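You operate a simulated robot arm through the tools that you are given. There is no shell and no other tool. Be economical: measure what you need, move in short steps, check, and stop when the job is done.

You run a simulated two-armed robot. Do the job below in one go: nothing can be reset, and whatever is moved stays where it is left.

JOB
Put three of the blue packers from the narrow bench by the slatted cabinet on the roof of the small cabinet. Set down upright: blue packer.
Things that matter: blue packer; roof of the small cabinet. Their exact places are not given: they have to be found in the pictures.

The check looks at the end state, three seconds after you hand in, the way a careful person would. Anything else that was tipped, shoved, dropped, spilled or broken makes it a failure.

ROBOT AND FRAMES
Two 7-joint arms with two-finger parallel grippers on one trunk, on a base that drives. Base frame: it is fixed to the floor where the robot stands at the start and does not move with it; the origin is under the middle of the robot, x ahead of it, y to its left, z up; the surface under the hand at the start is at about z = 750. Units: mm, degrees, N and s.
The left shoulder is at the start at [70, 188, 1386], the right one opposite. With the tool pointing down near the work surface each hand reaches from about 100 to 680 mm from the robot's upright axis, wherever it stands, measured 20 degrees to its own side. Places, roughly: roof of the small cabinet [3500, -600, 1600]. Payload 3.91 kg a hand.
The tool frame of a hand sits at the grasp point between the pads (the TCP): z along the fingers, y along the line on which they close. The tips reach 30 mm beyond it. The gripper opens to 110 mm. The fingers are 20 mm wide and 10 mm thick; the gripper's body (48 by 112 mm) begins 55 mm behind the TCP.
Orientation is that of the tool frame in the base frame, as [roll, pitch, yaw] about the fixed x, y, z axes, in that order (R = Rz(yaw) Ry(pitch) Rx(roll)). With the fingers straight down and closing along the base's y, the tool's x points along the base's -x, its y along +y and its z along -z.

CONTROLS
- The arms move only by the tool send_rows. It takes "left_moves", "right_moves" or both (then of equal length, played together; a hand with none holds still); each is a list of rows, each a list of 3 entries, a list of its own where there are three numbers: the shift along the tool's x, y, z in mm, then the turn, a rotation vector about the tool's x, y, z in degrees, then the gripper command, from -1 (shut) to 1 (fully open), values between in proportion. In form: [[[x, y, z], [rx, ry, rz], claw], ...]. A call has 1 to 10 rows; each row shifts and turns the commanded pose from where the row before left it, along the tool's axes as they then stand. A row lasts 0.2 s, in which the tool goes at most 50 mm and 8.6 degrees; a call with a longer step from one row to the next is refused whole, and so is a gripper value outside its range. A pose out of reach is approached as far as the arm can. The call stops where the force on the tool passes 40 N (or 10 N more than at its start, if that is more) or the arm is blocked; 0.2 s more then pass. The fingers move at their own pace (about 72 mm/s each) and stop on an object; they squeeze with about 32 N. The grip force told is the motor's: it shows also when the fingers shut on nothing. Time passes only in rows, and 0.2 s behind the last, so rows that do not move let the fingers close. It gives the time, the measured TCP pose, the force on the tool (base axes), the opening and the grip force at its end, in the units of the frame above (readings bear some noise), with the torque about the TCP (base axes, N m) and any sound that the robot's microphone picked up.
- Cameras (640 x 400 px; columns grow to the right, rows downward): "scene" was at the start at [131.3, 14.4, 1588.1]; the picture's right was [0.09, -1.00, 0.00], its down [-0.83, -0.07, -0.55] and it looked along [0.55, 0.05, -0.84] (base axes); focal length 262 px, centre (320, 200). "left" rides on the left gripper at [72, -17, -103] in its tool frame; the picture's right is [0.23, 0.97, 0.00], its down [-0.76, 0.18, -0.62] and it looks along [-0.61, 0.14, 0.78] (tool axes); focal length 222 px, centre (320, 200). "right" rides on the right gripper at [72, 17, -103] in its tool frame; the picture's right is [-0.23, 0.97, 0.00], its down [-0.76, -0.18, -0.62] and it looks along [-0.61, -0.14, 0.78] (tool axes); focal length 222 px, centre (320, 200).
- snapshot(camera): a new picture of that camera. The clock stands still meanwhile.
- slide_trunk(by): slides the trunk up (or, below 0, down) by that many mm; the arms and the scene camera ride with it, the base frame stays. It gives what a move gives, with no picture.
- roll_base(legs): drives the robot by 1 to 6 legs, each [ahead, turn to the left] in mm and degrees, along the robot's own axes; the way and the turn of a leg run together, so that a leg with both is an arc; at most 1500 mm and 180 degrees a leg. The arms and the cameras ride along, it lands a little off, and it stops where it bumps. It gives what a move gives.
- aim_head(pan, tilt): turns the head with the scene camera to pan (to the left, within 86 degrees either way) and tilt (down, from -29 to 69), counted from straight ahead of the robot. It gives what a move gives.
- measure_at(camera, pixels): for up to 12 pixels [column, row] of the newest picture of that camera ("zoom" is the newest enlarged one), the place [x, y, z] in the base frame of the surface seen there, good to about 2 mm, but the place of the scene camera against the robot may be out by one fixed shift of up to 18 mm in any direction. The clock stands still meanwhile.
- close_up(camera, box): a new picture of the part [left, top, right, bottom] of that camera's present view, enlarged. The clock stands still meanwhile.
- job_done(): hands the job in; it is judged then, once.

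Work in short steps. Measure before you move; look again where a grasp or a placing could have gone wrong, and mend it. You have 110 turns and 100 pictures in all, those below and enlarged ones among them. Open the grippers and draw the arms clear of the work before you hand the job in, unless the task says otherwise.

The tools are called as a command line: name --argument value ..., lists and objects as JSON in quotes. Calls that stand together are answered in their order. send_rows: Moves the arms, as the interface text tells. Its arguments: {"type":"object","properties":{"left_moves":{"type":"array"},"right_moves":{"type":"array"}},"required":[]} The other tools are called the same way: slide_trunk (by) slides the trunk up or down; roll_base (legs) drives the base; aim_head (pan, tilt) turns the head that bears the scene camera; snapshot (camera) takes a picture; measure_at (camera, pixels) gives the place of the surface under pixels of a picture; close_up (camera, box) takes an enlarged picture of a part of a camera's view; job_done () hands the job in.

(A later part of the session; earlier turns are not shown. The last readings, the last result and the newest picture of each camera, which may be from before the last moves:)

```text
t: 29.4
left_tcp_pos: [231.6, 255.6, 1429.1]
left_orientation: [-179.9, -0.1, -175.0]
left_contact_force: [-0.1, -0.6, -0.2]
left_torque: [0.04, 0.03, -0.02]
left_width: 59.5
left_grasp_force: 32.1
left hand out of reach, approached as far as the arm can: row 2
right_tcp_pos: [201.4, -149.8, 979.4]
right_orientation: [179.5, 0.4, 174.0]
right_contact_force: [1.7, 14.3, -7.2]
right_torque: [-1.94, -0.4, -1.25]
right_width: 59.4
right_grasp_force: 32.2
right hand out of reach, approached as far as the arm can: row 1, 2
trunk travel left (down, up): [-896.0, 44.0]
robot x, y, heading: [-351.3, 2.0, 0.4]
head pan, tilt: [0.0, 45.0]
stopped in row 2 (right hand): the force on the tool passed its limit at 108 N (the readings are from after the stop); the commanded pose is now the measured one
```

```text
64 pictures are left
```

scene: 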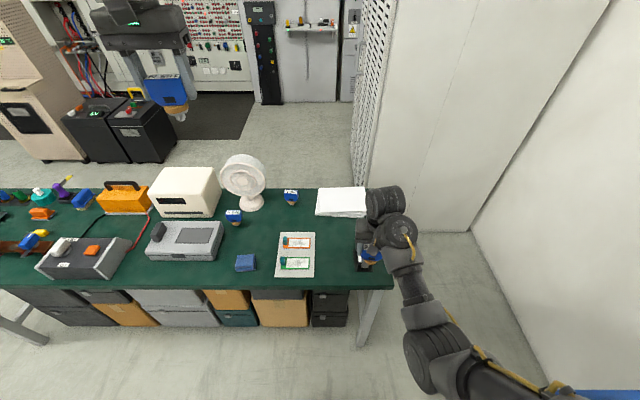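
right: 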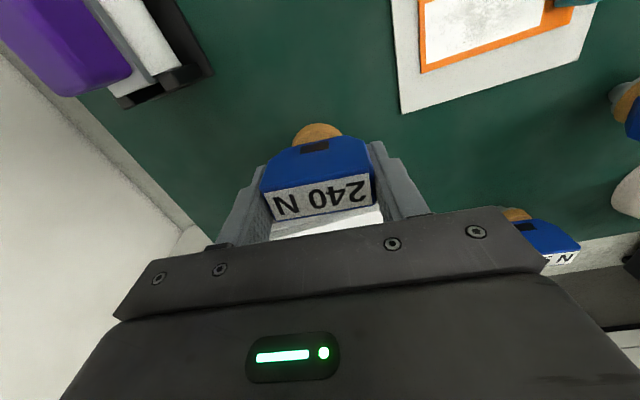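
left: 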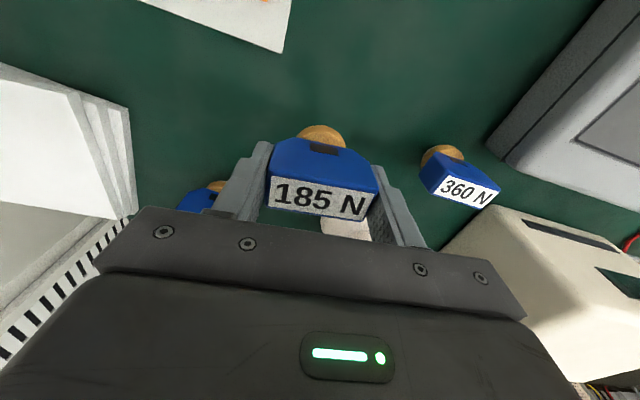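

The right hand met a force (14 N in y remaining). I look at what touches it.

snapshot --camera "right"

close_up --camera "scene" --box '[330, 170, 470, 300]'

send_rows --right_moves '[[[0, 0, 0], [0, 0, 0], -1], [[0, 0, 0], [0, 0, 0], -1]]'

```text
63 pictures are left
```

right: 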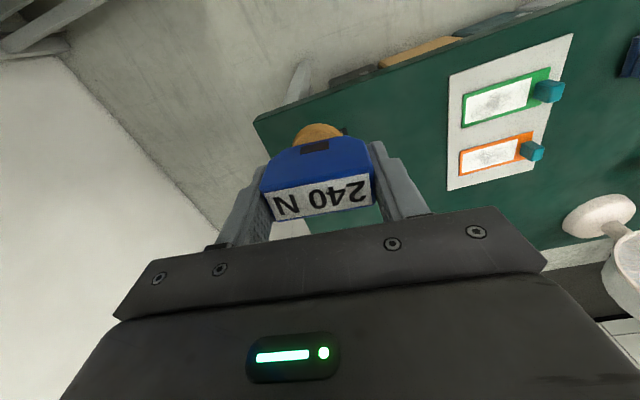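

```text
3.08 times, centred on (400, 235) of scene
```

zoom: 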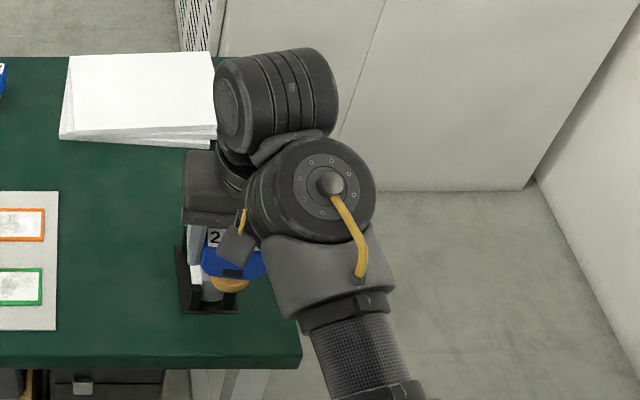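

```text
t: 30.0
left_tcp_pos: [231.3, 259.4, 1429.0]
left_orientation: [-180.0, -0.1, -174.9]
left_contact_force: [-0.2, -0.4, -0.9]
left_torque: [0.01, 0.01, 0.01]
left_width: 59.3
left_grasp_force: 32.3
right_tcp_pos: [202.0, -147.6, 979.1]
right_orientation: [179.6, 0.3, 174.1]
right_contact_force: [3.7, 21.8, -13.8]
right_torque: [-2.98, -0.58, -1.91]
right_width: 59.7
right_grasp_force: 32.1
trunk travel left (down, up): [-896.0, 44.0]
robot x, y, heading: [-352.7, 0.2, 0.1]
head pan, tilt: [0.0, 45.0]
```

The gripper body seems to press on its own wrist link. I ease right down 60 mm and forward in small steps to unfold, then outward.

send_rows --right_moves '[[[0, 5, 15], [0, 0, 0], -1], [[0, 0, 25], [0, 0, 0], -1], [[0, 0, 25], [0, 0, 0], -1], [[0, 0, 25], [0, 0, 0], -1]]'

```text
t: 31.0
left_tcp_pos: [231.7, 261.9, 1427.8]
left_orientation: [-179.9, -0.1, -174.9]
left_contact_force: [-0.2, 0.3, -1.3]
left_torque: [0.02, 0.01, 0.01]
left_width: 59.5
left_grasp_force: 31.8
right_tcp_pos: [203.0, -142.7, 888.4]
right_orientation: [179.8, 0.2, 174.2]
right_contact_force: [0.5, 0.3, -2.0]
right_torque: [-0.04, 0.0, -0.01]
right_width: 59.7
right_grasp_force: 32.0
trunk travel left (down, up): [-896.0, 44.0]
robot x, y, heading: [-352.5, -1.3, 0.2]
head pan, tilt: [0.0, 45.0]
```

Force gone. Now outward 130 mm at this level, then up gradually.

send_rows --right_moves '[[[0, -35, 0], [0, 0, 0], -1], [[0, -35, 0], [0, 0, 0], -1], [[0, -35, 0], [0, 0, 0], -1], [[0, -35, 0], [0, 0, 0], -1], [[0, 0, -30], [0, 0, 0], -1], [[0, 0, -30], [0, 0, 0], -1], [[0, 0, -30], [0, 0, 0], -1], [[0, 0, -30], [0, 0, 0], -1]]'

snapshot --camera "scene"

```text
t: 32.2
left_tcp_pos: [231.7, 261.7, 1427.5]
left_orientation: [-179.9, -0.3, -174.9]
left_contact_force: [0.0, 0.3, -0.7]
left_torque: [-0.02, -0.01, 0.0]
left_width: 59.4
left_grasp_force: 32.5
right_tcp_pos: [192.9, -281.3, 909.3]
right_orientation: [179.7, 1.0, 174.1]
right_contact_force: [12.4, 5.7, -27.9]
right_torque: [-1.09, -0.79, -0.59]
right_width: 59.5
right_grasp_force: 31.8
trunk travel left (down, up): [-896.0, 44.0]
robot x, y, heading: [-351.8, -0.9, 0.4]
head pan, tilt: [0.0, 45.0]
stopped in row 5 (right hand): the force on the tool passed its limit at 111 N (the readings are from after the stop); the commanded pose is now the measured one
```

```text
61 pictures are left
```

scene: 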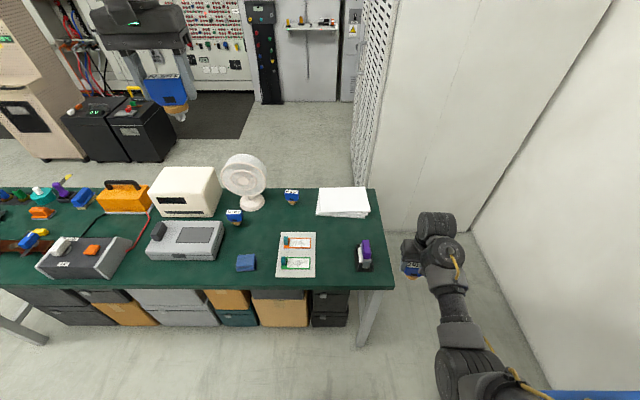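

The right arm's wrist folds on itself when raised tool-down, so the roof is not reachable in this grip. I'll set both packers back on the bench and regrasp with the tool tilted forward. First I lower both hands to carry height.

send_rows --right_moves '[[[0, 10, 20], [0, 0, 0], -1], [[0, 40, 20], [0, 0, 0], -1], [[0, 40, 0], [0, 0, 0], -1], [[0, 40, 0], [0, 0, 0], -1], [[20, 40, 0], [0, 0, 0], -1], [[35, 30, 0], [0, 0, 0], -1], [[35, 20, 0], [0, 0, 0], -1], [[30, 10, 0], [0, 0, 0], -1], [[0, 0, 0], [0, 0, 0], -1], [[0, 0, 0], [0, 0, 0], -1]]' --left_moves '[[[0, 0, 45], [0, 0, 0], -1], [[0, 0, 45], [0, 0, 0], -1], [[0, 0, 45], [0, 0, 0], -1], [[0, 0, 45], [0, 0, 0], -1], [[0, 0, 45], [0, 0, 0], -1], [[5, 0, 45], [0, 0, 0], -1], [[15, 0, 45], [0, 0, 0], -1], [[25, 0, 40], [0, 0, 0], -1], [[30, 0, 35], [0, 0, 0], -1], [[25, -15, 35], [0, 0, 0], -1]]'

```text
t: 34.4
left_tcp_pos: [130.7, 236.6, 1001.9]
left_orientation: [-179.8, -0.2, -174.9]
left_contact_force: [0.9, -0.3, -1.1]
left_torque: [0.01, 0.02, 0.0]
left_width: 59.7
left_grasp_force: 31.9
right_tcp_pos: [96.8, -42.5, 869.4]
right_orientation: [179.7, 1.0, 174.2]
right_contact_force: [-0.1, -0.3, -0.8]
right_torque: [-0.02, 0.03, 0.03]
right_width: 59.3
right_grasp_force: 32.4
trunk travel left (down, up): [-896.0, 44.0]
robot x, y, heading: [-353.4, 2.4, 0.2]
head pan, tilt: [0.0, 45.0]
```

Both are clear; I drive forward 345 mm to the bench.

roll_base --legs '[[345, 0]]'

aim_head --pan 0 --tilt 60

snapshot --camera "scene"

```text
t: 36.7
left_tcp_pos: [473.4, 240.6, 1002.5]
left_orientation: [-179.7, -0.3, -174.7]
left_contact_force: [0.1, 0.5, -0.5]
left_torque: [-0.03, 0.01, 0.0]
left_width: 59.5
left_grasp_force: 31.6
right_tcp_pos: [441.5, -37.5, 869.5]
right_orientation: [179.7, 0.9, 174.5]
right_contact_force: [0.4, 0.6, -1.3]
right_torque: [0.03, 0.01, 0.03]
right_width: 59.1
right_grasp_force: 31.9
trunk travel left (down, up): [-896.0, 44.0]
robot x, y, heading: [-5.9, 4.3, 0.6]
head pan, tilt: [0.0, 45.0]
```

```text
t: 37.4
left_tcp_pos: [474.8, 241.8, 1002.7]
left_orientation: [-179.8, -0.2, -174.7]
left_contact_force: [0.3, 1.0, -0.6]
left_torque: [-0.01, 0.03, -0.01]
left_width: 59.5
left_grasp_force: 31.9
right_tcp_pos: [442.1, -37.1, 869.0]
right_orientation: [179.7, 0.9, 174.4]
right_contact_force: [0.7, 0.2, -1.1]
right_torque: [0.0, 0.0, 0.02]
right_width: 59.6
right_grasp_force: 32.6
trunk travel left (down, up): [-896.0, 44.0]
robot x, y, heading: [-4.7, 1.3, 0.6]
head pan, tilt: [0.0, 60.0]
```

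```text
60 pictures are left
```

scene: 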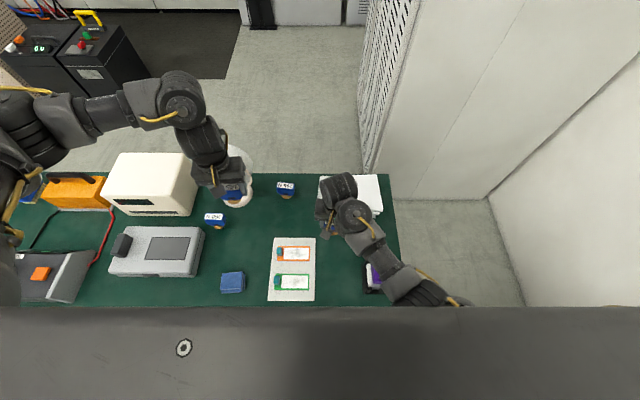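

Paths are clear. I lower both hands to about 2 mm above resting height (TCP ≈ 818).

send_rows --left_moves '[[[0, -12, 40], [0, 0, 0], -1], [[0, -12, 40], [0, 0, 0], -1], [[0, 0, 40], [0, 0, 0], -1], [[0, 0, 35], [0, 0, 0], -1], [[0, 0, 20], [0, 0, 0], -1], [[0, 0, 8], [0, 0, 0], -1], [[0, 0, 0], [0, 0, 0], -1]]' --right_moves '[[[0, 15, 0], [0, 0, 0], -1], [[0, 15, 0], [0, 0, 0], -1], [[0, 10, 0], [0, 0, 0], -1], [[0, 0, 20], [0, 0, 0], -1], [[0, 0, 20], [0, 0, 0], -1], [[0, 0, 10], [0, 0, 0], -1], [[0, 0, 0], [0, 0, 0], -1]]'

snapshot --camera "right"

```text
t: 39.0
left_tcp_pos: [473.4, 218.3, 821.4]
left_orientation: [-179.8, -0.1, -174.6]
left_contact_force: [0.5, 0.2, -1.9]
left_torque: [-0.02, 0.0, 0.01]
left_width: 59.5
left_grasp_force: 31.3
right_tcp_pos: [446.0, -16.7, 812.5]
right_orientation: [-178.7, 1.1, 174.2]
right_contact_force: [1.8, 2.7, 27.2]
right_torque: [0.19, -0.01, 0.02]
right_width: 59.8
right_grasp_force: 32.4
trunk travel left (down, up): [-896.0, 44.0]
robot x, y, heading: [-10.1, 0.0, 0.6]
head pan, tilt: [0.0, 60.0]
```

```text
59 pictures are left
```

right: 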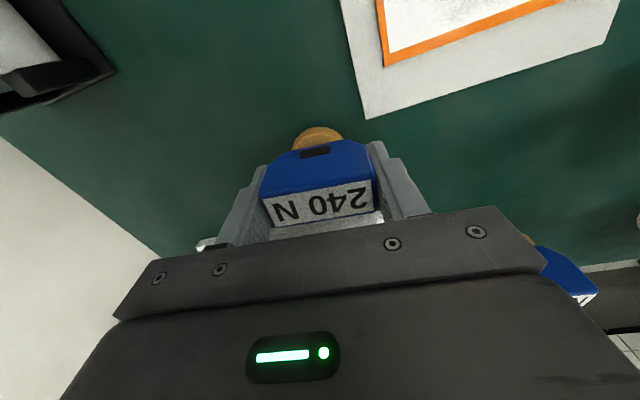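

Right packer rests on the green top (27 N); left is ~3 mm up. I settle both and open.

send_rows --left_moves '[[[0, 0, 3], [0, 0, 0], -1], [[0, 0, 0], [0, 0, 0], 0.5], [[0, 0, 0], [0, 0, 0], 1], [[0, 0, 0], [0, 0, 0], 1], [[0, 0, -30], [0, 0, 0], 1], [[0, 0, -40], [0, 0, 0], 1]]' --right_moves '[[[0, 0, -2], [0, 0, 0], -1], [[0, 0, 0], [0, 0, 0], 0.5], [[0, 0, 0], [0, 0, 0], 1], [[0, 0, 0], [0, 0, 0], 1], [[0, 0, -30], [0, 0, 0], 1], [[0, 0, -30], [0, 0, 0], 1]]'

snapshot --camera "right"

snapshot --camera "left"

```text
t: 40.4
left_tcp_pos: [473.9, 217.1, 887.7]
left_orientation: [-179.9, -0.2, -174.7]
left_contact_force: [0.0, 0.3, -0.3]
left_torque: [0.03, -0.03, 0.0]
left_width: 109.9
left_grasp_force: 0.1
right_tcp_pos: [444.6, -2.2, 880.8]
right_orientation: [-179.9, 0.9, 174.3]
right_contact_force: [-0.2, 0.4, -0.5]
right_torque: [0.02, -0.03, 0.02]
right_width: 110.0
right_grasp_force: 0.1
trunk travel left (down, up): [-896.0, 44.0]
robot x, y, heading: [-5.8, 2.4, 0.4]
head pan, tilt: [0.0, 60.0]
```

```text
58 pictures are left
```

right: 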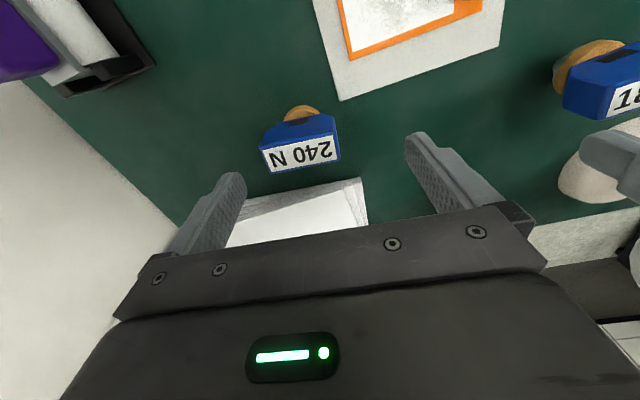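

```text
57 pictures are left
```

left: 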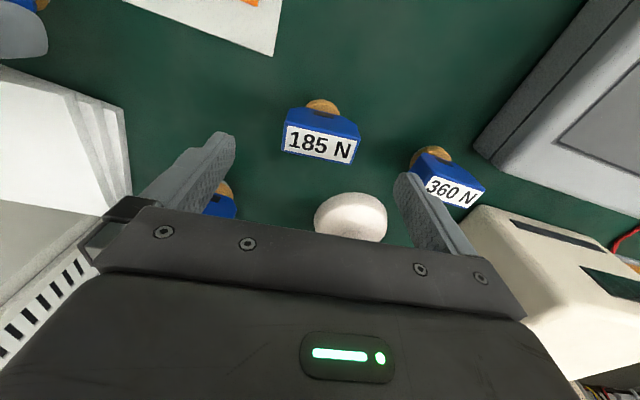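

Both packers stand well. Now with empty hands I tilt both tools forward 51° (about tool -y) while moving forward-up, to test reach.

send_rows --left_moves '[[[0, 0, -30], [0, -8.5, 0], 1], [[-15, 0, -15], [0, -8.5, 0], 1], [[-20, 0, 0], [0, -8.5, 0], 1], [[-20, 0, 0], [0, -8.5, 0], 1], [[-20, 0, 0], [0, -8.5, 0], 1], [[-20, 0, 0], [0, -8.5, 0], 1]]' --right_moves '[[[-5, -10, 0], [0, -8.5, 0], 1], [[-15, -10, 0], [0, -8.5, 0], 1], [[-20, -10, 0], [0, -8.5, 0], 1], [[-20, -10, 0], [0, -8.5, 0], 1], [[-20, 0, 0], [0, -8.5, 0], 1], [[-20, 0, 0], [0, -8.5, 0], 1]]'

snapshot --camera "scene"

```text
t: 41.8
left_tcp_pos: [554.8, 224.7, 972.9]
left_orientation: [179.8, 50.7, -174.9]
left_contact_force: [0.0, 0.6, -0.9]
left_torque: [0.03, -0.04, 0.0]
left_width: 109.5
left_grasp_force: 0.0
right_tcp_pos: [530.7, -47.1, 926.4]
right_orientation: [179.3, 52.2, 173.8]
right_contact_force: [-0.7, 0.5, 0.3]
right_torque: [0.0, -0.05, 0.0]
right_width: 110.1
right_grasp_force: 0.1
trunk travel left (down, up): [-896.0, 44.0]
robot x, y, heading: [-7.0, 0.2, 0.3]
head pan, tilt: [0.0, 60.0]
```

```text
56 pictures are left
```

scene: 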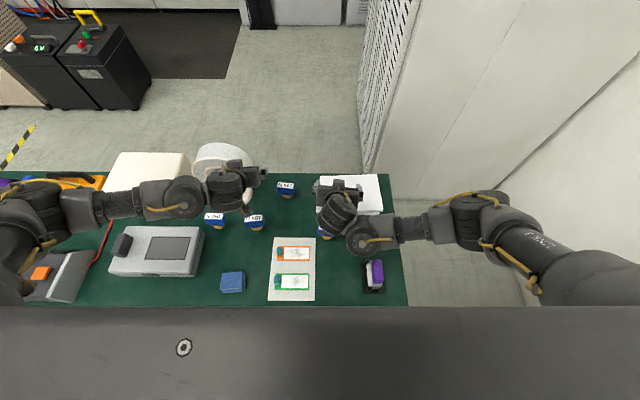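

Tilting works for both. I test raising: left backs off from the fan first, then both straight up.

send_rows --left_moves '[[[0, 0, -40], [0, 0, 0], 1], [[0, 0, -40], [0, 0, 0], 1], [[-35, 0, -28], [0, 0, 0], 1], [[-35, 0, -28], [0, 0, 0], 1], [[-35, 0, -28], [0, 0, 0], 1], [[-35, 0, -28], [0, 0, 0], 1], [[-35, 0, -28], [0, 0, 0], 1], [[-35, 0, -28], [0, 0, 0], 1], [[-35, 0, -28], [0, 0, 0], 1], [[-35, 0, -28], [0, 0, 0], 1]]' --right_moves '[[[-35, -10, -28], [0, 0, 0], 1], [[-35, -10, -28], [0, 0, 0], 1], [[-35, -10, -28], [0, 0, 0], 1], [[-35, -10, -28], [0, 0, 0], 1], [[-35, -10, -28], [0, 0, 0], 1], [[-35, -10, -28], [0, 0, 0], 1], [[-35, 0, -28], [0, 0, 0], 1], [[-35, 0, -28], [0, 0, 0], 1], [[-35, 0, -28], [0, 0, 0], 1], [[-35, 0, -28], [0, 0, 0], 1]]'

```text
t: 44.0
left_tcp_pos: [497.8, 220.6, 1215.1]
left_orientation: [-179.7, 50.8, -174.5]
left_contact_force: [0.2, -0.3, -0.1]
left_torque: [-0.02, -0.01, -0.02]
left_width: 109.9
left_grasp_force: 0.0
left hand out of reach, approached as far as the arm can: row 7, 8, 9, 10
right_tcp_pos: [558.8, -149.9, 1252.1]
right_orientation: [179.5, 52.0, 174.3]
right_contact_force: [0.1, 0.7, 0.0]
right_torque: [-0.01, 0.0, 0.03]
right_width: 109.8
right_grasp_force: 0.1
right hand out of reach, approached as far as the arm can: row 7, 8, 9, 10
trunk travel left (down, up): [-896.0, 44.0]
robot x, y, heading: [-7.4, 3.5, 0.4]
head pan, tilt: [0.0, 60.0]
```

Likely too close to the shoulder; I try up-and-forward for both.

send_rows --left_moves '[[[-10, 0, 40], [0, 0, 0], 1], [[-10, 0, 40], [0, 0, 0], 1], [[-45, 0, 0], [0, 0, 0], 1], [[-45, 0, 0], [0, 0, 0], 1], [[-45, 0, 0], [0, 0, 0], 1], [[-40, 0, -20], [0, 0, 0], 1], [[-35, 0, -28], [0, 0, 0], 1], [[-35, 0, -28], [0, 0, 0], 1], [[-35, 0, -28], [0, 0, 0], 1], [[-35, 0, -28], [0, 0, 0], 1]]' --right_moves '[[[-10, 0, 40], [0, 0, 0], 1], [[-10, 0, 40], [0, 0, 0], 1], [[-45, 0, 0], [0, 0, 0], 1], [[-45, 0, 0], [0, 0, 0], 1], [[-45, 0, 0], [0, 0, 0], 1], [[-40, 0, -20], [0, 0, 0], 1], [[-35, 0, -28], [0, 0, 0], 1], [[-35, 0, -28], [0, 0, 0], 1], [[-35, 0, -28], [0, 0, 0], 1], [[-35, 0, -28], [0, 0, 0], 1]]'

snapshot --camera "scene"

```text
t: 45.5
left_tcp_pos: [669.1, 236.2, 1343.0]
left_orientation: [-179.0, 51.6, -173.8]
left_contact_force: [19.8, -8.9, -4.7]
left_torque: [0.23, -0.42, 1.82]
left_width: 110.3
left_grasp_force: 0.0
right_tcp_pos: [723.5, -166.4, 1380.5]
right_orientation: [179.4, 51.9, 174.0]
right_contact_force: [-0.4, -0.2, -0.1]
right_torque: [-0.01, 0.04, 0.01]
right_width: 110.3
right_grasp_force: 0.1
trunk travel left (down, up): [-896.0, 44.0]
robot x, y, heading: [-6.4, 1.5, 0.4]
head pan, tilt: [0.0, 60.0]
stopped in row 7 (left hand): the force on the tool passed its limit at 106 N (the readings are from after the stop); the commanded pose is now the measured one
```

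```text
55 pictures are left
```

scene: 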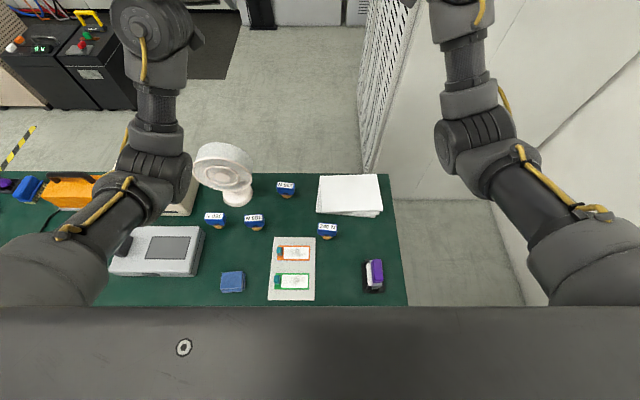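

The left wrist bends onto itself at 51°. A nearly level tool (75°) suits the roof better; I tilt both 24° more and then raise.

send_rows --left_moves '[[[0, 0, 0], [0, -8, 0], 1], [[0, 0, 0], [0, -8, 0], 1], [[0, 0, 0], [0, -8, 0], 1], [[-43, 0, -12], [0, 0, 0], 1], [[-43, 0, -12], [0, 0, 0], 1], [[-43, 0, -12], [0, 0, 0], 1], [[-43, 0, -12], [0, 0, 0], 1], [[-43, 0, -12], [0, 0, 0], 1], [[-43, 0, -12], [0, 0, 0], 1], [[-43, 0, -12], [0, 0, 0], 1]]' --right_moves '[[[0, 0, 0], [0, -8, 0], 1], [[0, 0, 0], [0, -8, 0], 1], [[0, 0, 0], [0, -8, 0], 1], [[-43, 0, -12], [0, 0, 0], 1], [[-43, 0, -12], [0, 0, 0], 1], [[-43, 0, -12], [0, 0, 0], 1], [[-43, 0, -12], [0, 0, 0], 1], [[-43, 0, -12], [0, 0, 0], 1], [[-43, 0, -12], [0, 0, 0], 1], [[-43, 0, -12], [0, 0, 0], 1]]'

```text
t: 47.7
left_tcp_pos: [661.7, 237.1, 1656.1]
left_orientation: [-178.1, 75.6, -172.9]
left_contact_force: [-0.2, 0.1, 0.2]
left_torque: [-0.03, -0.03, -0.04]
left_width: 109.8
left_grasp_force: 0.1
right_tcp_pos: [713.4, -166.3, 1695.2]
right_orientation: [178.7, 76.1, 173.3]
right_contact_force: [-0.3, -0.2, 0.0]
right_torque: [-0.02, 0.01, 0.0]
right_width: 110.1
right_grasp_force: 0.1
trunk travel left (down, up): [-896.0, 44.0]
robot x, y, heading: [-9.1, -2.4, 0.5]
head pan, tilt: [0.0, 60.0]
```

Both reach roof height at 75° tilt. I'll use this tilt to regrasp: back off 450 mm and lower the hands in free space.

roll_base --legs '[[-450, 0]]'

send_rows --left_moves '[[[43, 0, 12], [0, 0, 0], 1], [[43, 0, 12], [0, 0, 0], 1], [[43, 0, 12], [0, 0, 0], 1], [[43, 0, 12], [0, 0, 0], 1], [[43, 0, 12], [0, 0, 0], 1], [[43, 0, 12], [0, 0, 0], 1], [[43, 0, 12], [0, 0, 0], 1], [[43, 0, 12], [0, 0, 0], 1], [[43, 0, 12], [0, 0, 0], 1], [[43, 0, 12], [0, 0, 0], 1]]' --right_moves '[[[43, 0, 12], [0, 0, 0], 1], [[43, 0, 12], [0, 0, 0], 1], [[43, 0, 12], [0, 0, 0], 1], [[43, 0, 12], [0, 0, 0], 1], [[43, 0, 12], [0, 0, 0], 1], [[43, 0, 12], [0, 0, 0], 1], [[43, 0, 12], [0, 0, 0], 1], [[43, 0, 12], [0, 0, 0], 1], [[43, 0, 12], [0, 0, 0], 1], [[43, 0, 12], [0, 0, 0], 1]]'

```text
t: 50.5
left_tcp_pos: [217.1, 233.9, 1653.7]
left_orientation: [-178.2, 75.5, -173.0]
left_contact_force: [0.5, -0.1, -0.1]
left_torque: [0.01, 0.02, -0.01]
left_width: 110.1
left_grasp_force: 0.2
right_tcp_pos: [268.5, -171.9, 1692.5]
right_orientation: [178.7, 75.8, 173.0]
right_contact_force: [1.0, 0.1, -0.1]
right_torque: [0.0, 0.01, 0.02]
right_width: 110.2
right_grasp_force: 0.1
trunk travel left (down, up): [-896.0, 44.0]
robot x, y, heading: [-456.2, -1.5, 0.4]
head pan, tilt: [0.0, 60.0]
```

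```text
t: 52.7
left_tcp_pos: [224.3, 230.1, 1209.1]
left_orientation: [-178.0, 75.6, -172.9]
left_contact_force: [0.3, -1.1, -0.5]
left_torque: [-0.03, -0.04, -0.01]
left_width: 110.2
left_grasp_force: 0.0
right_tcp_pos: [279.6, -170.3, 1247.8]
right_orientation: [178.4, 75.9, 172.8]
right_contact_force: [0.1, 0.3, 0.3]
right_torque: [0.05, 0.01, -0.01]
right_width: 110.1
right_grasp_force: 0.1
trunk travel left (down, up): [-896.0, 44.0]
robot x, y, heading: [-457.7, -4.5, 0.5]
head pan, tilt: [0.0, 60.0]
```

Continue lowering with both hands drawn to x≈130, ahead of the bench edge at x 250.

send_rows --left_moves '[[[40, 0, 1], [0, 0, 0], 1], [[40, 0, 1], [0, 0, 0], 1], [[40, 0, 1], [0, 0, 0], 1], [[40, 0, 1], [0, 0, 0], 1], [[40, 0, 1], [0, 0, 0], 1], [[40, 0, 1], [0, 0, 0], 1], [[40, 0, 1], [0, 0, 0], 1], [[40, 0, 1], [0, 0, 0], 1], [[40, 0, 1], [0, 0, 0], 1], [[33, 0, 1], [0, 0, 0], 1]]' --right_moves '[[[45, 0, -3], [0, 0, 0], 1], [[45, 0, -3], [0, 0, 0], 1], [[45, 0, -3], [0, 0, 0], 1], [[45, 0, -3], [0, 0, 0], 1], [[45, 0, -3], [0, 0, 0], 1], [[45, 0, -3], [0, 0, 0], 1], [[45, 0, -3], [0, 0, 0], 1], [[45, 0, -3], [0, 0, 0], 1], [[45, 0, -3], [0, 0, 0], 1], [[40, 0, -3], [0, 0, 0], 1]]'

snapshot --camera "scene"

```text
t: 54.9
left_tcp_pos: [137.2, 221.6, 825.4]
left_orientation: [-178.0, 75.6, -172.8]
left_contact_force: [0.5, -0.2, -0.4]
left_torque: [0.01, -0.01, -0.02]
left_width: 110.0
left_grasp_force: 0.0
right_tcp_pos: [140.9, -152.5, 823.0]
right_orientation: [178.6, 75.8, 172.9]
right_contact_force: [0.6, -0.3, 0.5]
right_torque: [0.0, -0.02, -0.01]
right_width: 109.8
right_grasp_force: 0.2
trunk travel left (down, up): [-896.0, 44.0]
robot x, y, heading: [-458.1, 0.1, 0.3]
head pan, tilt: [0.0, 60.0]
```

```text
54 pictures are left
```

scene: 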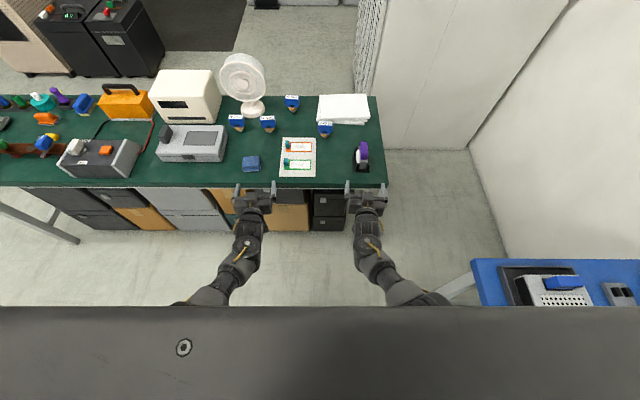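

A clear view. I enlarge the packers and measure them.

close_up --camera "scene" --box '[220, 80, 380, 200]'

measure_at --camera "zoom" --pixels '[[190, 150], [190, 165], [420, 172], [420, 187], [285, 65], [288, 85], [175, 152], [208, 148], [404, 170], [436, 173], [300, 180], [570, 260]]'

```text
3.33 times, centred on (300, 140) of scene
```

zoom: 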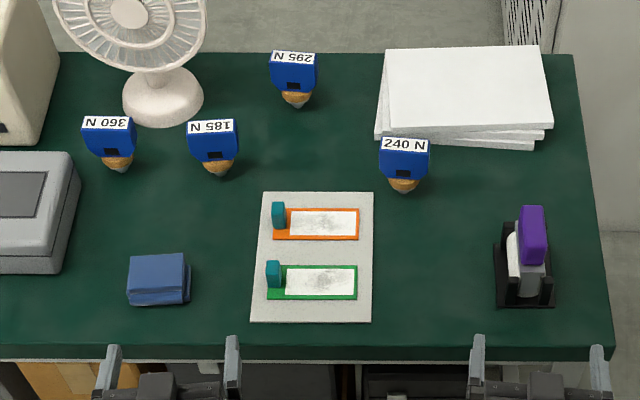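

```text
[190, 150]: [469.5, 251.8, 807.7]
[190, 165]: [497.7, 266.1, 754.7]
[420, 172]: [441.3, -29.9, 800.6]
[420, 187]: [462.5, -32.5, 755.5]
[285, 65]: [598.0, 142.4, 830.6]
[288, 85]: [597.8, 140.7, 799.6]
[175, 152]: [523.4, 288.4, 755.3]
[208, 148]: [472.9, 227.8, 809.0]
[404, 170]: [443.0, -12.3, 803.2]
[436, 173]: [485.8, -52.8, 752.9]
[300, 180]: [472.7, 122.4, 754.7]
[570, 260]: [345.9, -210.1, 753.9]
```

I look closer at the packer's foot.

close_up --camera "scene" --box '[305, 110, 345, 135]'

measure_at --camera "zoom" --pixels '[[320, 150], [320, 220], [320, 290], [320, 320], [210, 200], [430, 200]]'

close_up --camera "scene" --box '[255, 110, 295, 135]'

measure_at --camera "zoom" --pixels '[[190, 140], [100, 140], [290, 140], [190, 200], [200, 260], [200, 310]]'

```text
16.00 times, centred on (325, 122) of scene
```

zoom: 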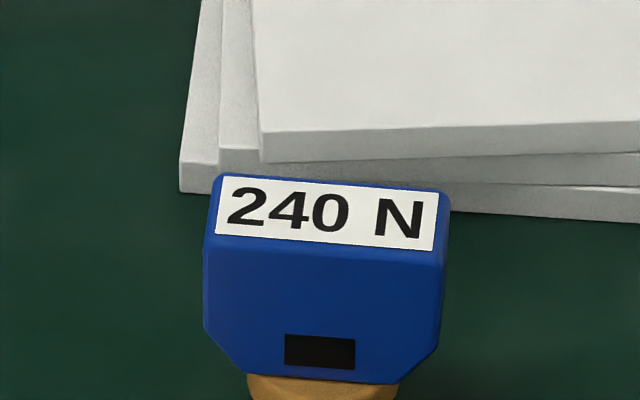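

```text
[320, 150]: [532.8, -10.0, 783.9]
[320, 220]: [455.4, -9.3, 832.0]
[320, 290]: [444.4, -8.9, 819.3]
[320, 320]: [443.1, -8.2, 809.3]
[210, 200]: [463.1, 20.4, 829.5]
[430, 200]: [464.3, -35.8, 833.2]
```

```text
16.00 times, centred on (275, 122) of scene
```

zoom: 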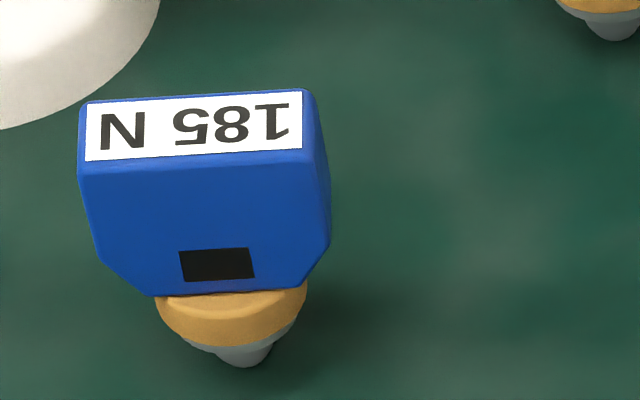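

```text
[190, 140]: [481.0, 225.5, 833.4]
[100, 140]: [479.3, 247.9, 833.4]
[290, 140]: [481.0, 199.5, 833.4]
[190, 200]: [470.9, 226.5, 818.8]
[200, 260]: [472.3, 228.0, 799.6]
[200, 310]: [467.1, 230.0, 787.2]
```

Packer centres (offset-corrected): 185 N (474,217), 240 N (450,-14), grip height z≈812. I move the right hand to y≈-14 and lower both slightly.

send_rows --right_moves '[[[0, 46, 0], [0, 0, 0], 1], [[0, 46, 0], [0, 0, 0], 1], [[0, 46, 0], [0, 0, 0], 1], [[10, 0, 2], [0, 0, 0], 1]]' --left_moves '[[[0, -6, 0], [0, 0, 0], 1], [[0, 0, 0], [0, 0, 0], 1], [[0, 0, 0], [0, 0, 0], 1], [[12, 0, 3], [0, 0, 0], 1]]'

roll_base --legs '[[270, 0]]'

close_up --camera "scene" --box '[200, 150, 400, 300]'

```text
t: 55.6
left_tcp_pos: [139.3, 215.1, 824.4]
left_orientation: [-178.5, 75.5, -173.2]
left_contact_force: [-0.5, -0.7, -0.6]
left_torque: [-0.01, 0.0, 0.02]
left_width: 109.9
left_grasp_force: 0.0
right_tcp_pos: [152.0, -189.2, 784.7]
right_orientation: [-141.7, 72.7, -152.4]
right_contact_force: [-0.2, -0.6, -0.4]
right_torque: [0.01, -0.01, -0.02]
right_width: 109.8
right_grasp_force: 0.0
right hand out of reach, approached as far as the arm can: row 3
trunk travel left (down, up): [-896.0, 44.0]
robot x, y, heading: [-456.2, -3.1, 0.3]
head pan, tilt: [0.0, 60.0]
stopped in row 3 (right hand): the arm was blocked; the commanded pose is now the measured one
```

```text
t: 56.7
left_tcp_pos: [216.4, 215.0, 826.0]
left_orientation: [-177.8, 75.7, -172.7]
left_contact_force: [0.2, -0.1, 0.7]
left_torque: [-0.01, -0.01, -0.03]
left_width: 110.1
left_grasp_force: 0.1
right_tcp_pos: [225.0, -185.6, 784.8]
right_orientation: [-141.2, 73.0, -151.2]
right_contact_force: [-10.5, -1.6, 7.1]
right_torque: [0.36, -0.22, 0.46]
right_width: 107.9
right_grasp_force: 0.1
trunk travel left (down, up): [-896.0, 44.0]
robot x, y, heading: [-378.5, 0.3, 0.0]
head pan, tilt: [0.0, 60.0]
stopped in leg 1: the force on the tool passed its limit at 223 N (the readings are from after the stop); the commanded pose is now the measured one
```

```text
2.67 times, centred on (300, 225) of scene
```

zoom: 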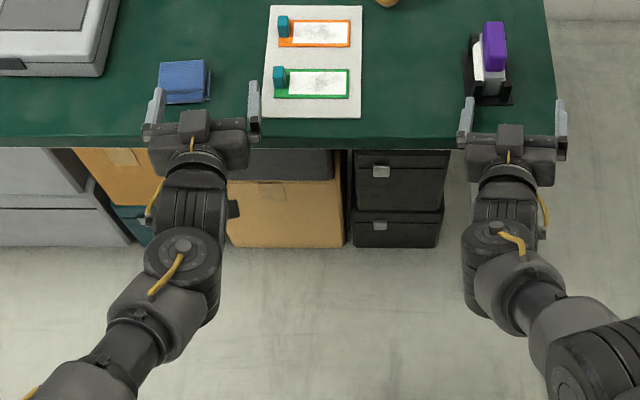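

My chaining was hasty: the right hand had been blocked and twisted, then touched the bench edge. I back up at once and check the bench.

roll_base --legs '[[-90, 0]]'

snapshot --camera "scene"

close_up --camera "scene" --box '[220, 80, 400, 210]'

measure_at --camera "zoom" --pixels '[[520, 300], [100, 300], [555, 210]]'

```text
t: 57.9
left_tcp_pos: [127.7, 215.2, 825.7]
left_orientation: [-177.9, 75.6, -172.8]
left_contact_force: [0.2, -0.5, -0.3]
left_torque: [0.0, -0.02, 0.01]
left_width: 110.0
left_grasp_force: 0.2
right_tcp_pos: [135.9, -186.0, 783.4]
right_orientation: [-141.6, 72.9, -151.5]
right_contact_force: [-0.3, -0.1, 0.0]
right_torque: [0.02, 0.02, 0.01]
right_width: 109.9
right_grasp_force: 0.1
trunk travel left (down, up): [-896.0, 44.0]
robot x, y, heading: [-471.2, -2.6, 0.3]
head pan, tilt: [0.0, 60.0]
```

```text
49 pictures are left
```

scene: 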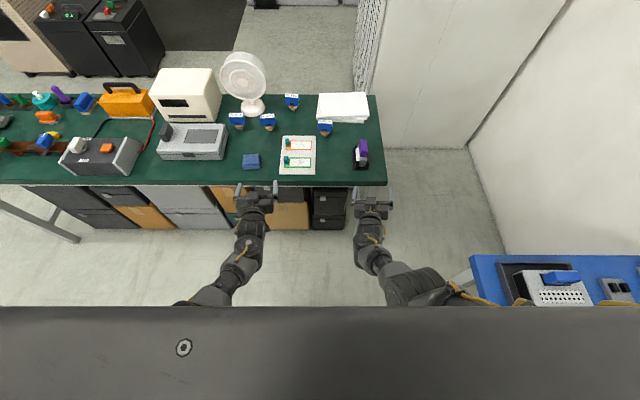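

```text
3.08 times, centred on (310, 145) of scene
```

zoom: 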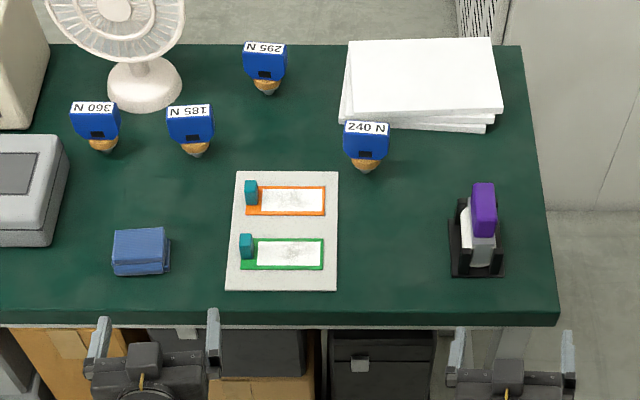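

```text
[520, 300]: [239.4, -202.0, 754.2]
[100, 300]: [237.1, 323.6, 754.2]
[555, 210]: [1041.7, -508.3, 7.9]
```

Nothing on the bench moved. The right tool is rolled ~11° about its axis; I raise it, shift outward and level it (+11° about tool z).

send_rows --right_moves '[[[-30, 0, 0], [0, 0, 0], 1], [[-20, 0, 0], [0, 0, 5.5], 1], [[0, 0, 0], [0, 0, 5.5], 1], [[0, 0, 0], [0, 0, 0], 1]]'

```text
t: 58.9
left_tcp_pos: [128.8, 214.6, 826.1]
left_orientation: [-178.1, 75.6, -173.1]
left_contact_force: [-0.5, -0.3, -0.6]
left_torque: [0.0, 0.02, 0.0]
left_width: 109.9
left_grasp_force: 0.1
right_tcp_pos: [148.1, -179.0, 829.3]
right_orientation: [179.3, 76.5, 168.1]
right_contact_force: [-0.3, -0.5, -1.0]
right_torque: [-0.01, -0.01, 0.0]
right_width: 110.1
right_grasp_force: 0.1
trunk travel left (down, up): [-896.0, 44.0]
robot x, y, heading: [-469.8, 3.0, 0.1]
head pan, tilt: [0.0, 60.0]
```

Right is level again. I raise the right hand clear above the bench, and lower the left to z≈812.

send_rows --right_moves '[[[-43, 0, -12], [0, 0, 0], 1], [[-43, 0, -12], [0, 0, 0], 1], [[-43, 0, -12], [0, 0, 0], 1], [[-43, 0, -12], [0, 0, 0], 1]]' --left_moves '[[[0, 2, 0], [0, 0, 0], 1], [[13, 0, 3], [0, 0, 0], 1], [[0, 0, 0], [0, 0, 0], 1], [[0, 0, 0], [0, 0, 0], 1]]'

```text
t: 59.9
left_tcp_pos: [127.4, 215.6, 813.1]
left_orientation: [-178.0, 75.6, -172.9]
left_contact_force: [-0.4, 0.1, 0.1]
left_torque: [0.0, 0.01, 0.0]
left_width: 110.1
left_grasp_force: 0.1
right_tcp_pos: [146.8, -199.2, 1012.8]
right_orientation: [-169.5, 77.9, 178.5]
right_contact_force: [0.3, 0.3, -0.2]
right_torque: [-0.01, 0.01, -0.01]
right_width: 110.0
right_grasp_force: 0.0
trunk travel left (down, up): [-896.0, 44.0]
robot x, y, heading: [-466.2, -0.7, 0.2]
head pan, tilt: [0.0, 60.0]
```

Both as wanted. I drive forward 290 mm.

roll_base --legs '[[290, 0]]'

close_up --camera "scene" --box '[180, 130, 340, 250]'

snapshot --camera "left"

```text
t: 61.5
left_tcp_pos: [330.0, 212.8, 810.9]
left_orientation: [-178.2, 75.1, -173.1]
left_contact_force: [-7.5, 1.9, 11.3]
left_torque: [-0.14, 1.89, -0.5]
left_width: 109.8
left_grasp_force: 0.0
right_tcp_pos: [351.6, -200.9, 1009.1]
right_orientation: [-168.7, 77.5, 179.6]
right_contact_force: [0.5, -0.2, 0.1]
right_torque: [-0.02, -0.01, 0.0]
right_width: 110.2
right_grasp_force: 0.2
trunk travel left (down, up): [-896.0, 44.0]
robot x, y, heading: [-261.7, 0.6, 0.3]
head pan, tilt: [0.0, 60.0]
stopped in leg 1: the force on the tool passed its limit at 276 N (the readings are from after the stop); the commanded pose is now the measured one
```

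```text
3.33 times, centred on (260, 190) of scene
```

zoom: 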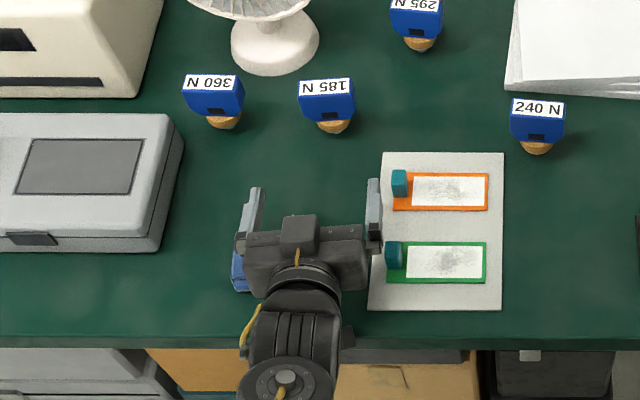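

```text
46 pictures are left
```

left: 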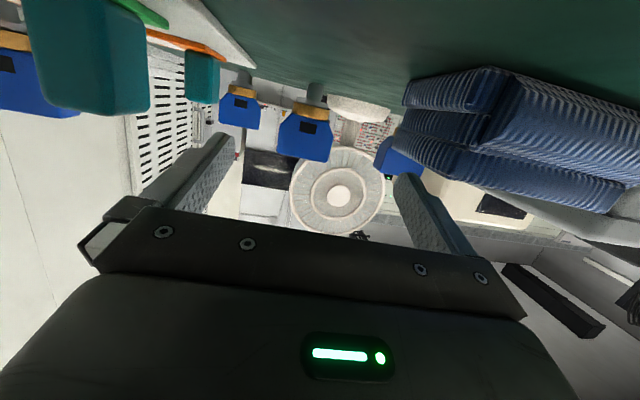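

The left hand was stopped hard at x=330: its wrist likely hit the bench edge or passed near the cloth. I back off 120 mm and inspect.

roll_base --legs '[[-205, 0]]'

close_up --camera "scene" --box '[220, 80, 400, 210]'

measure_at --camera "zoom" --pixels '[[115, 235], [163, 230], [140, 245], [118, 262], [140, 268], [190, 112]]'

```text
t: 63.1
left_tcp_pos: [126.9, 212.7, 811.3]
left_orientation: [-178.0, 75.1, -173.1]
left_contact_force: [0.9, 0.0, 1.2]
left_torque: [0.01, 0.0, 0.01]
left_width: 109.9
left_grasp_force: 0.1
right_tcp_pos: [146.7, -200.4, 1008.3]
right_orientation: [-168.5, 77.3, 179.7]
right_contact_force: [-0.4, -0.3, 0.5]
right_torque: [0.03, -0.03, -0.01]
right_width: 110.1
right_grasp_force: 0.1
trunk travel left (down, up): [-896.0, 44.0]
robot x, y, heading: [-465.3, 0.8, 0.2]
head pan, tilt: [0.0, 60.0]
```

```text
3.08 times, centred on (310, 145) of scene
```

zoom: 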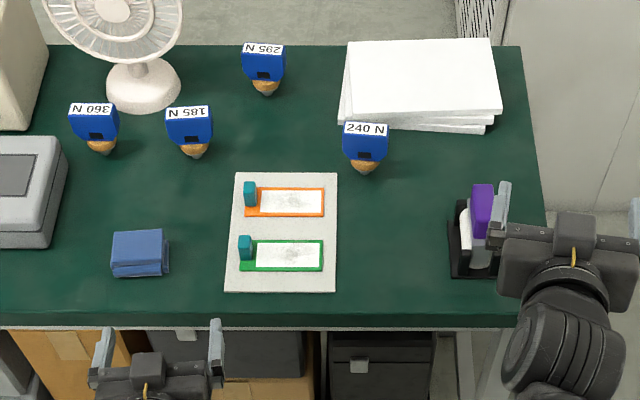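

```text
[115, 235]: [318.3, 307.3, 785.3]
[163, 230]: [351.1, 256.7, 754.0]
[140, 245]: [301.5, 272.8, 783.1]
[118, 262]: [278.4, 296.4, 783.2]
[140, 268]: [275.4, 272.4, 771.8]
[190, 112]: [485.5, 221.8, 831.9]
```

The cloth and bench are unmoved. I measure the left arm's height profile to see what struck the bench edge.

snapshot --camera "scene"

measure_at --camera "scene" --pixels '[[260, 192], [252, 203], [252, 215], [248, 230], [247, 245], [240, 262], [235, 275], [220, 290], [205, 300]]'

```text
44 pictures are left
```

scene: 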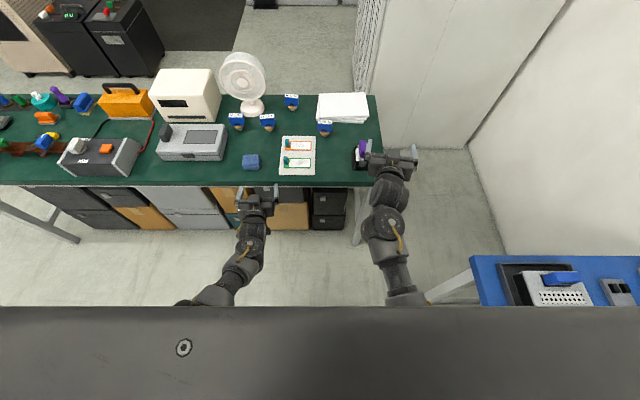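

```text
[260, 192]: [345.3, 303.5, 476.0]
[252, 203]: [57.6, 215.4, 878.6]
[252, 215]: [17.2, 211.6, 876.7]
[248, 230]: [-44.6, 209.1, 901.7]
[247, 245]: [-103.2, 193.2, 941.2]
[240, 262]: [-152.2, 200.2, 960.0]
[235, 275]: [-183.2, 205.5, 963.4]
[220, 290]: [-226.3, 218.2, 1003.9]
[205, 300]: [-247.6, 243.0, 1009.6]
```

The wrist camera hangs 72 mm below the hand at this tilt, so it struck the bench edge. With tilt reduced to 68° and TCP at z≈820 it clears by ~35 mm. I adjust the left hand.

send_rows --left_moves '[[[-4, 2, 0], [0, 7.5, 0], 1], [[-3, 2, 0], [0, 0, 0], 1], [[0, 0, 0], [0, 0, 0], 1]]' --right_moves '[[[0, 0, 0], [0, 8, 0], 1], [[0, 0, 0], [0, 1, 0], 1], [[0, 0, 0], [0, 0, 0], 1]]'

```text
t: 63.9
left_tcp_pos: [128.4, 216.4, 818.2]
left_orientation: [-178.7, 67.5, -173.7]
left_contact_force: [0.8, -0.2, 0.4]
left_torque: [-0.01, 0.01, -0.03]
left_width: 109.8
left_grasp_force: 0.0
right_tcp_pos: [138.6, -217.8, 997.0]
right_orientation: [-166.8, 67.7, -179.7]
right_contact_force: [-0.5, -0.1, 0.7]
right_torque: [0.01, -0.01, 0.02]
right_width: 110.1
right_grasp_force: 0.1
trunk travel left (down, up): [-896.0, 44.0]
robot x, y, heading: [-466.2, 4.2, 0.1]
head pan, tilt: [0.0, 60.0]
```

Orientation good (67.5°), camera now ~z 791 and y≈199. I drive forward 290 mm.

roll_base --legs '[[290, 0]]'

close_up --camera "scene" --box '[180, 130, 340, 250]'

measure_at --camera "zoom" --pixels '[[245, 130], [360, 130], [255, 110], [350, 110]]'

```text
t: 65.9
left_tcp_pos: [413.6, 218.3, 818.4]
left_orientation: [-178.5, 67.5, -173.6]
left_contact_force: [1.0, -0.8, 0.1]
left_torque: [0.0, -0.04, 0.01]
left_width: 109.8
left_grasp_force: 0.0
right_tcp_pos: [427.0, -217.1, 1003.4]
right_orientation: [-166.9, 68.2, -179.7]
right_contact_force: [-0.3, -0.1, 0.0]
right_torque: [-0.02, 0.01, 0.02]
right_width: 110.0
right_grasp_force: 0.1
trunk travel left (down, up): [-896.0, 44.0]
robot x, y, heading: [-179.1, 0.5, 0.0]
head pan, tilt: [0.0, 60.0]
```

```text
3.33 times, centred on (260, 190) of scene
```

zoom: 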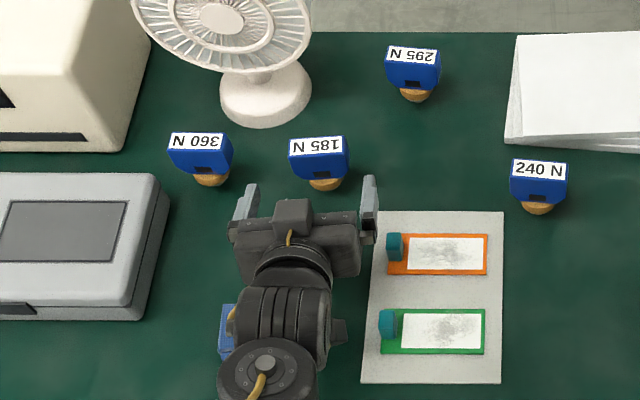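

```text
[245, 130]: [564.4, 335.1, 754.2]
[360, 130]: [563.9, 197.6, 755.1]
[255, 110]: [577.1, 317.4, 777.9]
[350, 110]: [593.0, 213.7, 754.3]
```

185 N lies between the left fingers' lines. I advance 60 mm with the claw at 90 mm opening.

send_rows --left_moves '[[[-7.5, -2, 18.5], [0, 0, 0], 0.65], [[-7.5, -2, 18.5], [0, 0, 0], 0.65], [[-8, -2, 18.5], [0, 0, 0], 0.65], [[0, 0, 0], [0, 0, 0], 0.65]]'

snapshot --camera "left"

close_up --camera "scene" --box '[200, 140, 320, 230]'

```text
t: 66.9
left_tcp_pos: [472.1, 217.4, 817.7]
left_orientation: [-178.7, 67.5, -173.6]
left_contact_force: [0.0, -0.6, 0.1]
left_torque: [-0.03, -0.03, 0.04]
left_width: 90.8
left_grasp_force: 0.0
right_tcp_pos: [428.2, -218.0, 1002.1]
right_orientation: [-166.3, 68.2, -179.3]
right_contact_force: [-0.9, 0.1, 0.1]
right_torque: [0.0, -0.03, -0.03]
right_width: 110.1
right_grasp_force: 0.1
trunk travel left (down, up): [-896.0, 44.0]
robot x, y, heading: [-180.8, -0.7, 0.4]
head pan, tilt: [0.0, 60.0]
```

```text
42 pictures are left
```

left: 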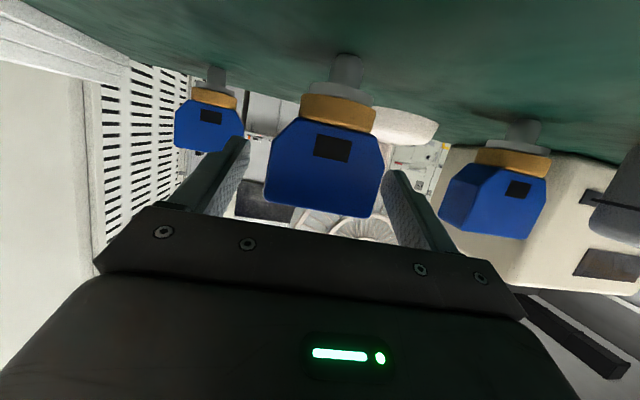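

```text
4.44 times, centred on (260, 185) of scene
```

zoom: 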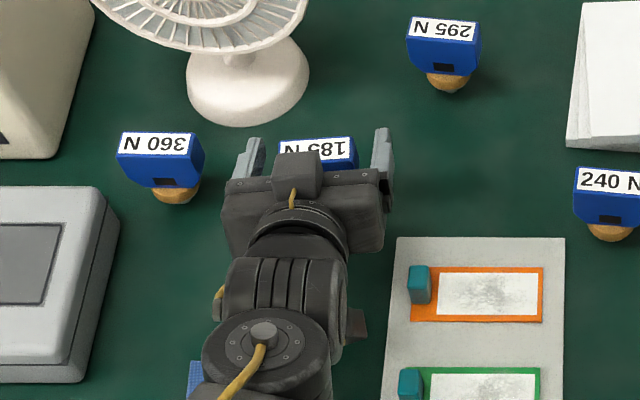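

The block is centred between the fingers at the right depth. I close the left hand.

send_rows --left_moves '[[[0, 0, 0], [0, 0, 0], -1], [[0, 0, 0], [0, 0, 0], -1], [[0, 0, 0], [0, 0, 0], -1], [[-4.6, 0, -1.9], [0, 0, 0], -1], [[-18, 0, -8], [0, 0, 0], -1], [[-18, 0, -8], [0, 0, 0], -1], [[-18, 0, -8], [0, 0, 0], -1]]'

snapshot --camera "left"

```text
t: 68.5
left_tcp_pos: [471.6, 218.3, 882.3]
left_orientation: [-178.7, 67.5, -173.6]
left_contact_force: [0.2, -0.9, -1.2]
left_torque: [0.03, 0.0, -0.01]
left_width: 59.3
left_grasp_force: 32.2
right_tcp_pos: [428.6, -217.1, 1002.8]
right_orientation: [-166.4, 68.3, -179.3]
right_contact_force: [1.0, -1.0, 0.2]
right_torque: [0.0, 0.02, 0.01]
right_width: 110.0
right_grasp_force: 0.1
trunk travel left (down, up): [-896.0, 44.0]
robot x, y, heading: [-180.0, -0.2, 0.2]
head pan, tilt: [0.0, 60.0]
```

```text
40 pictures are left
```

left: 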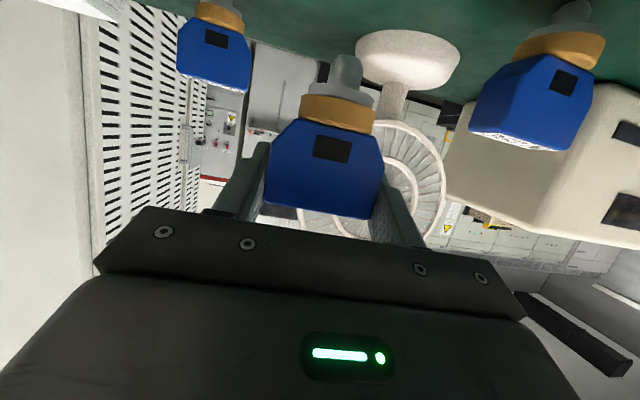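

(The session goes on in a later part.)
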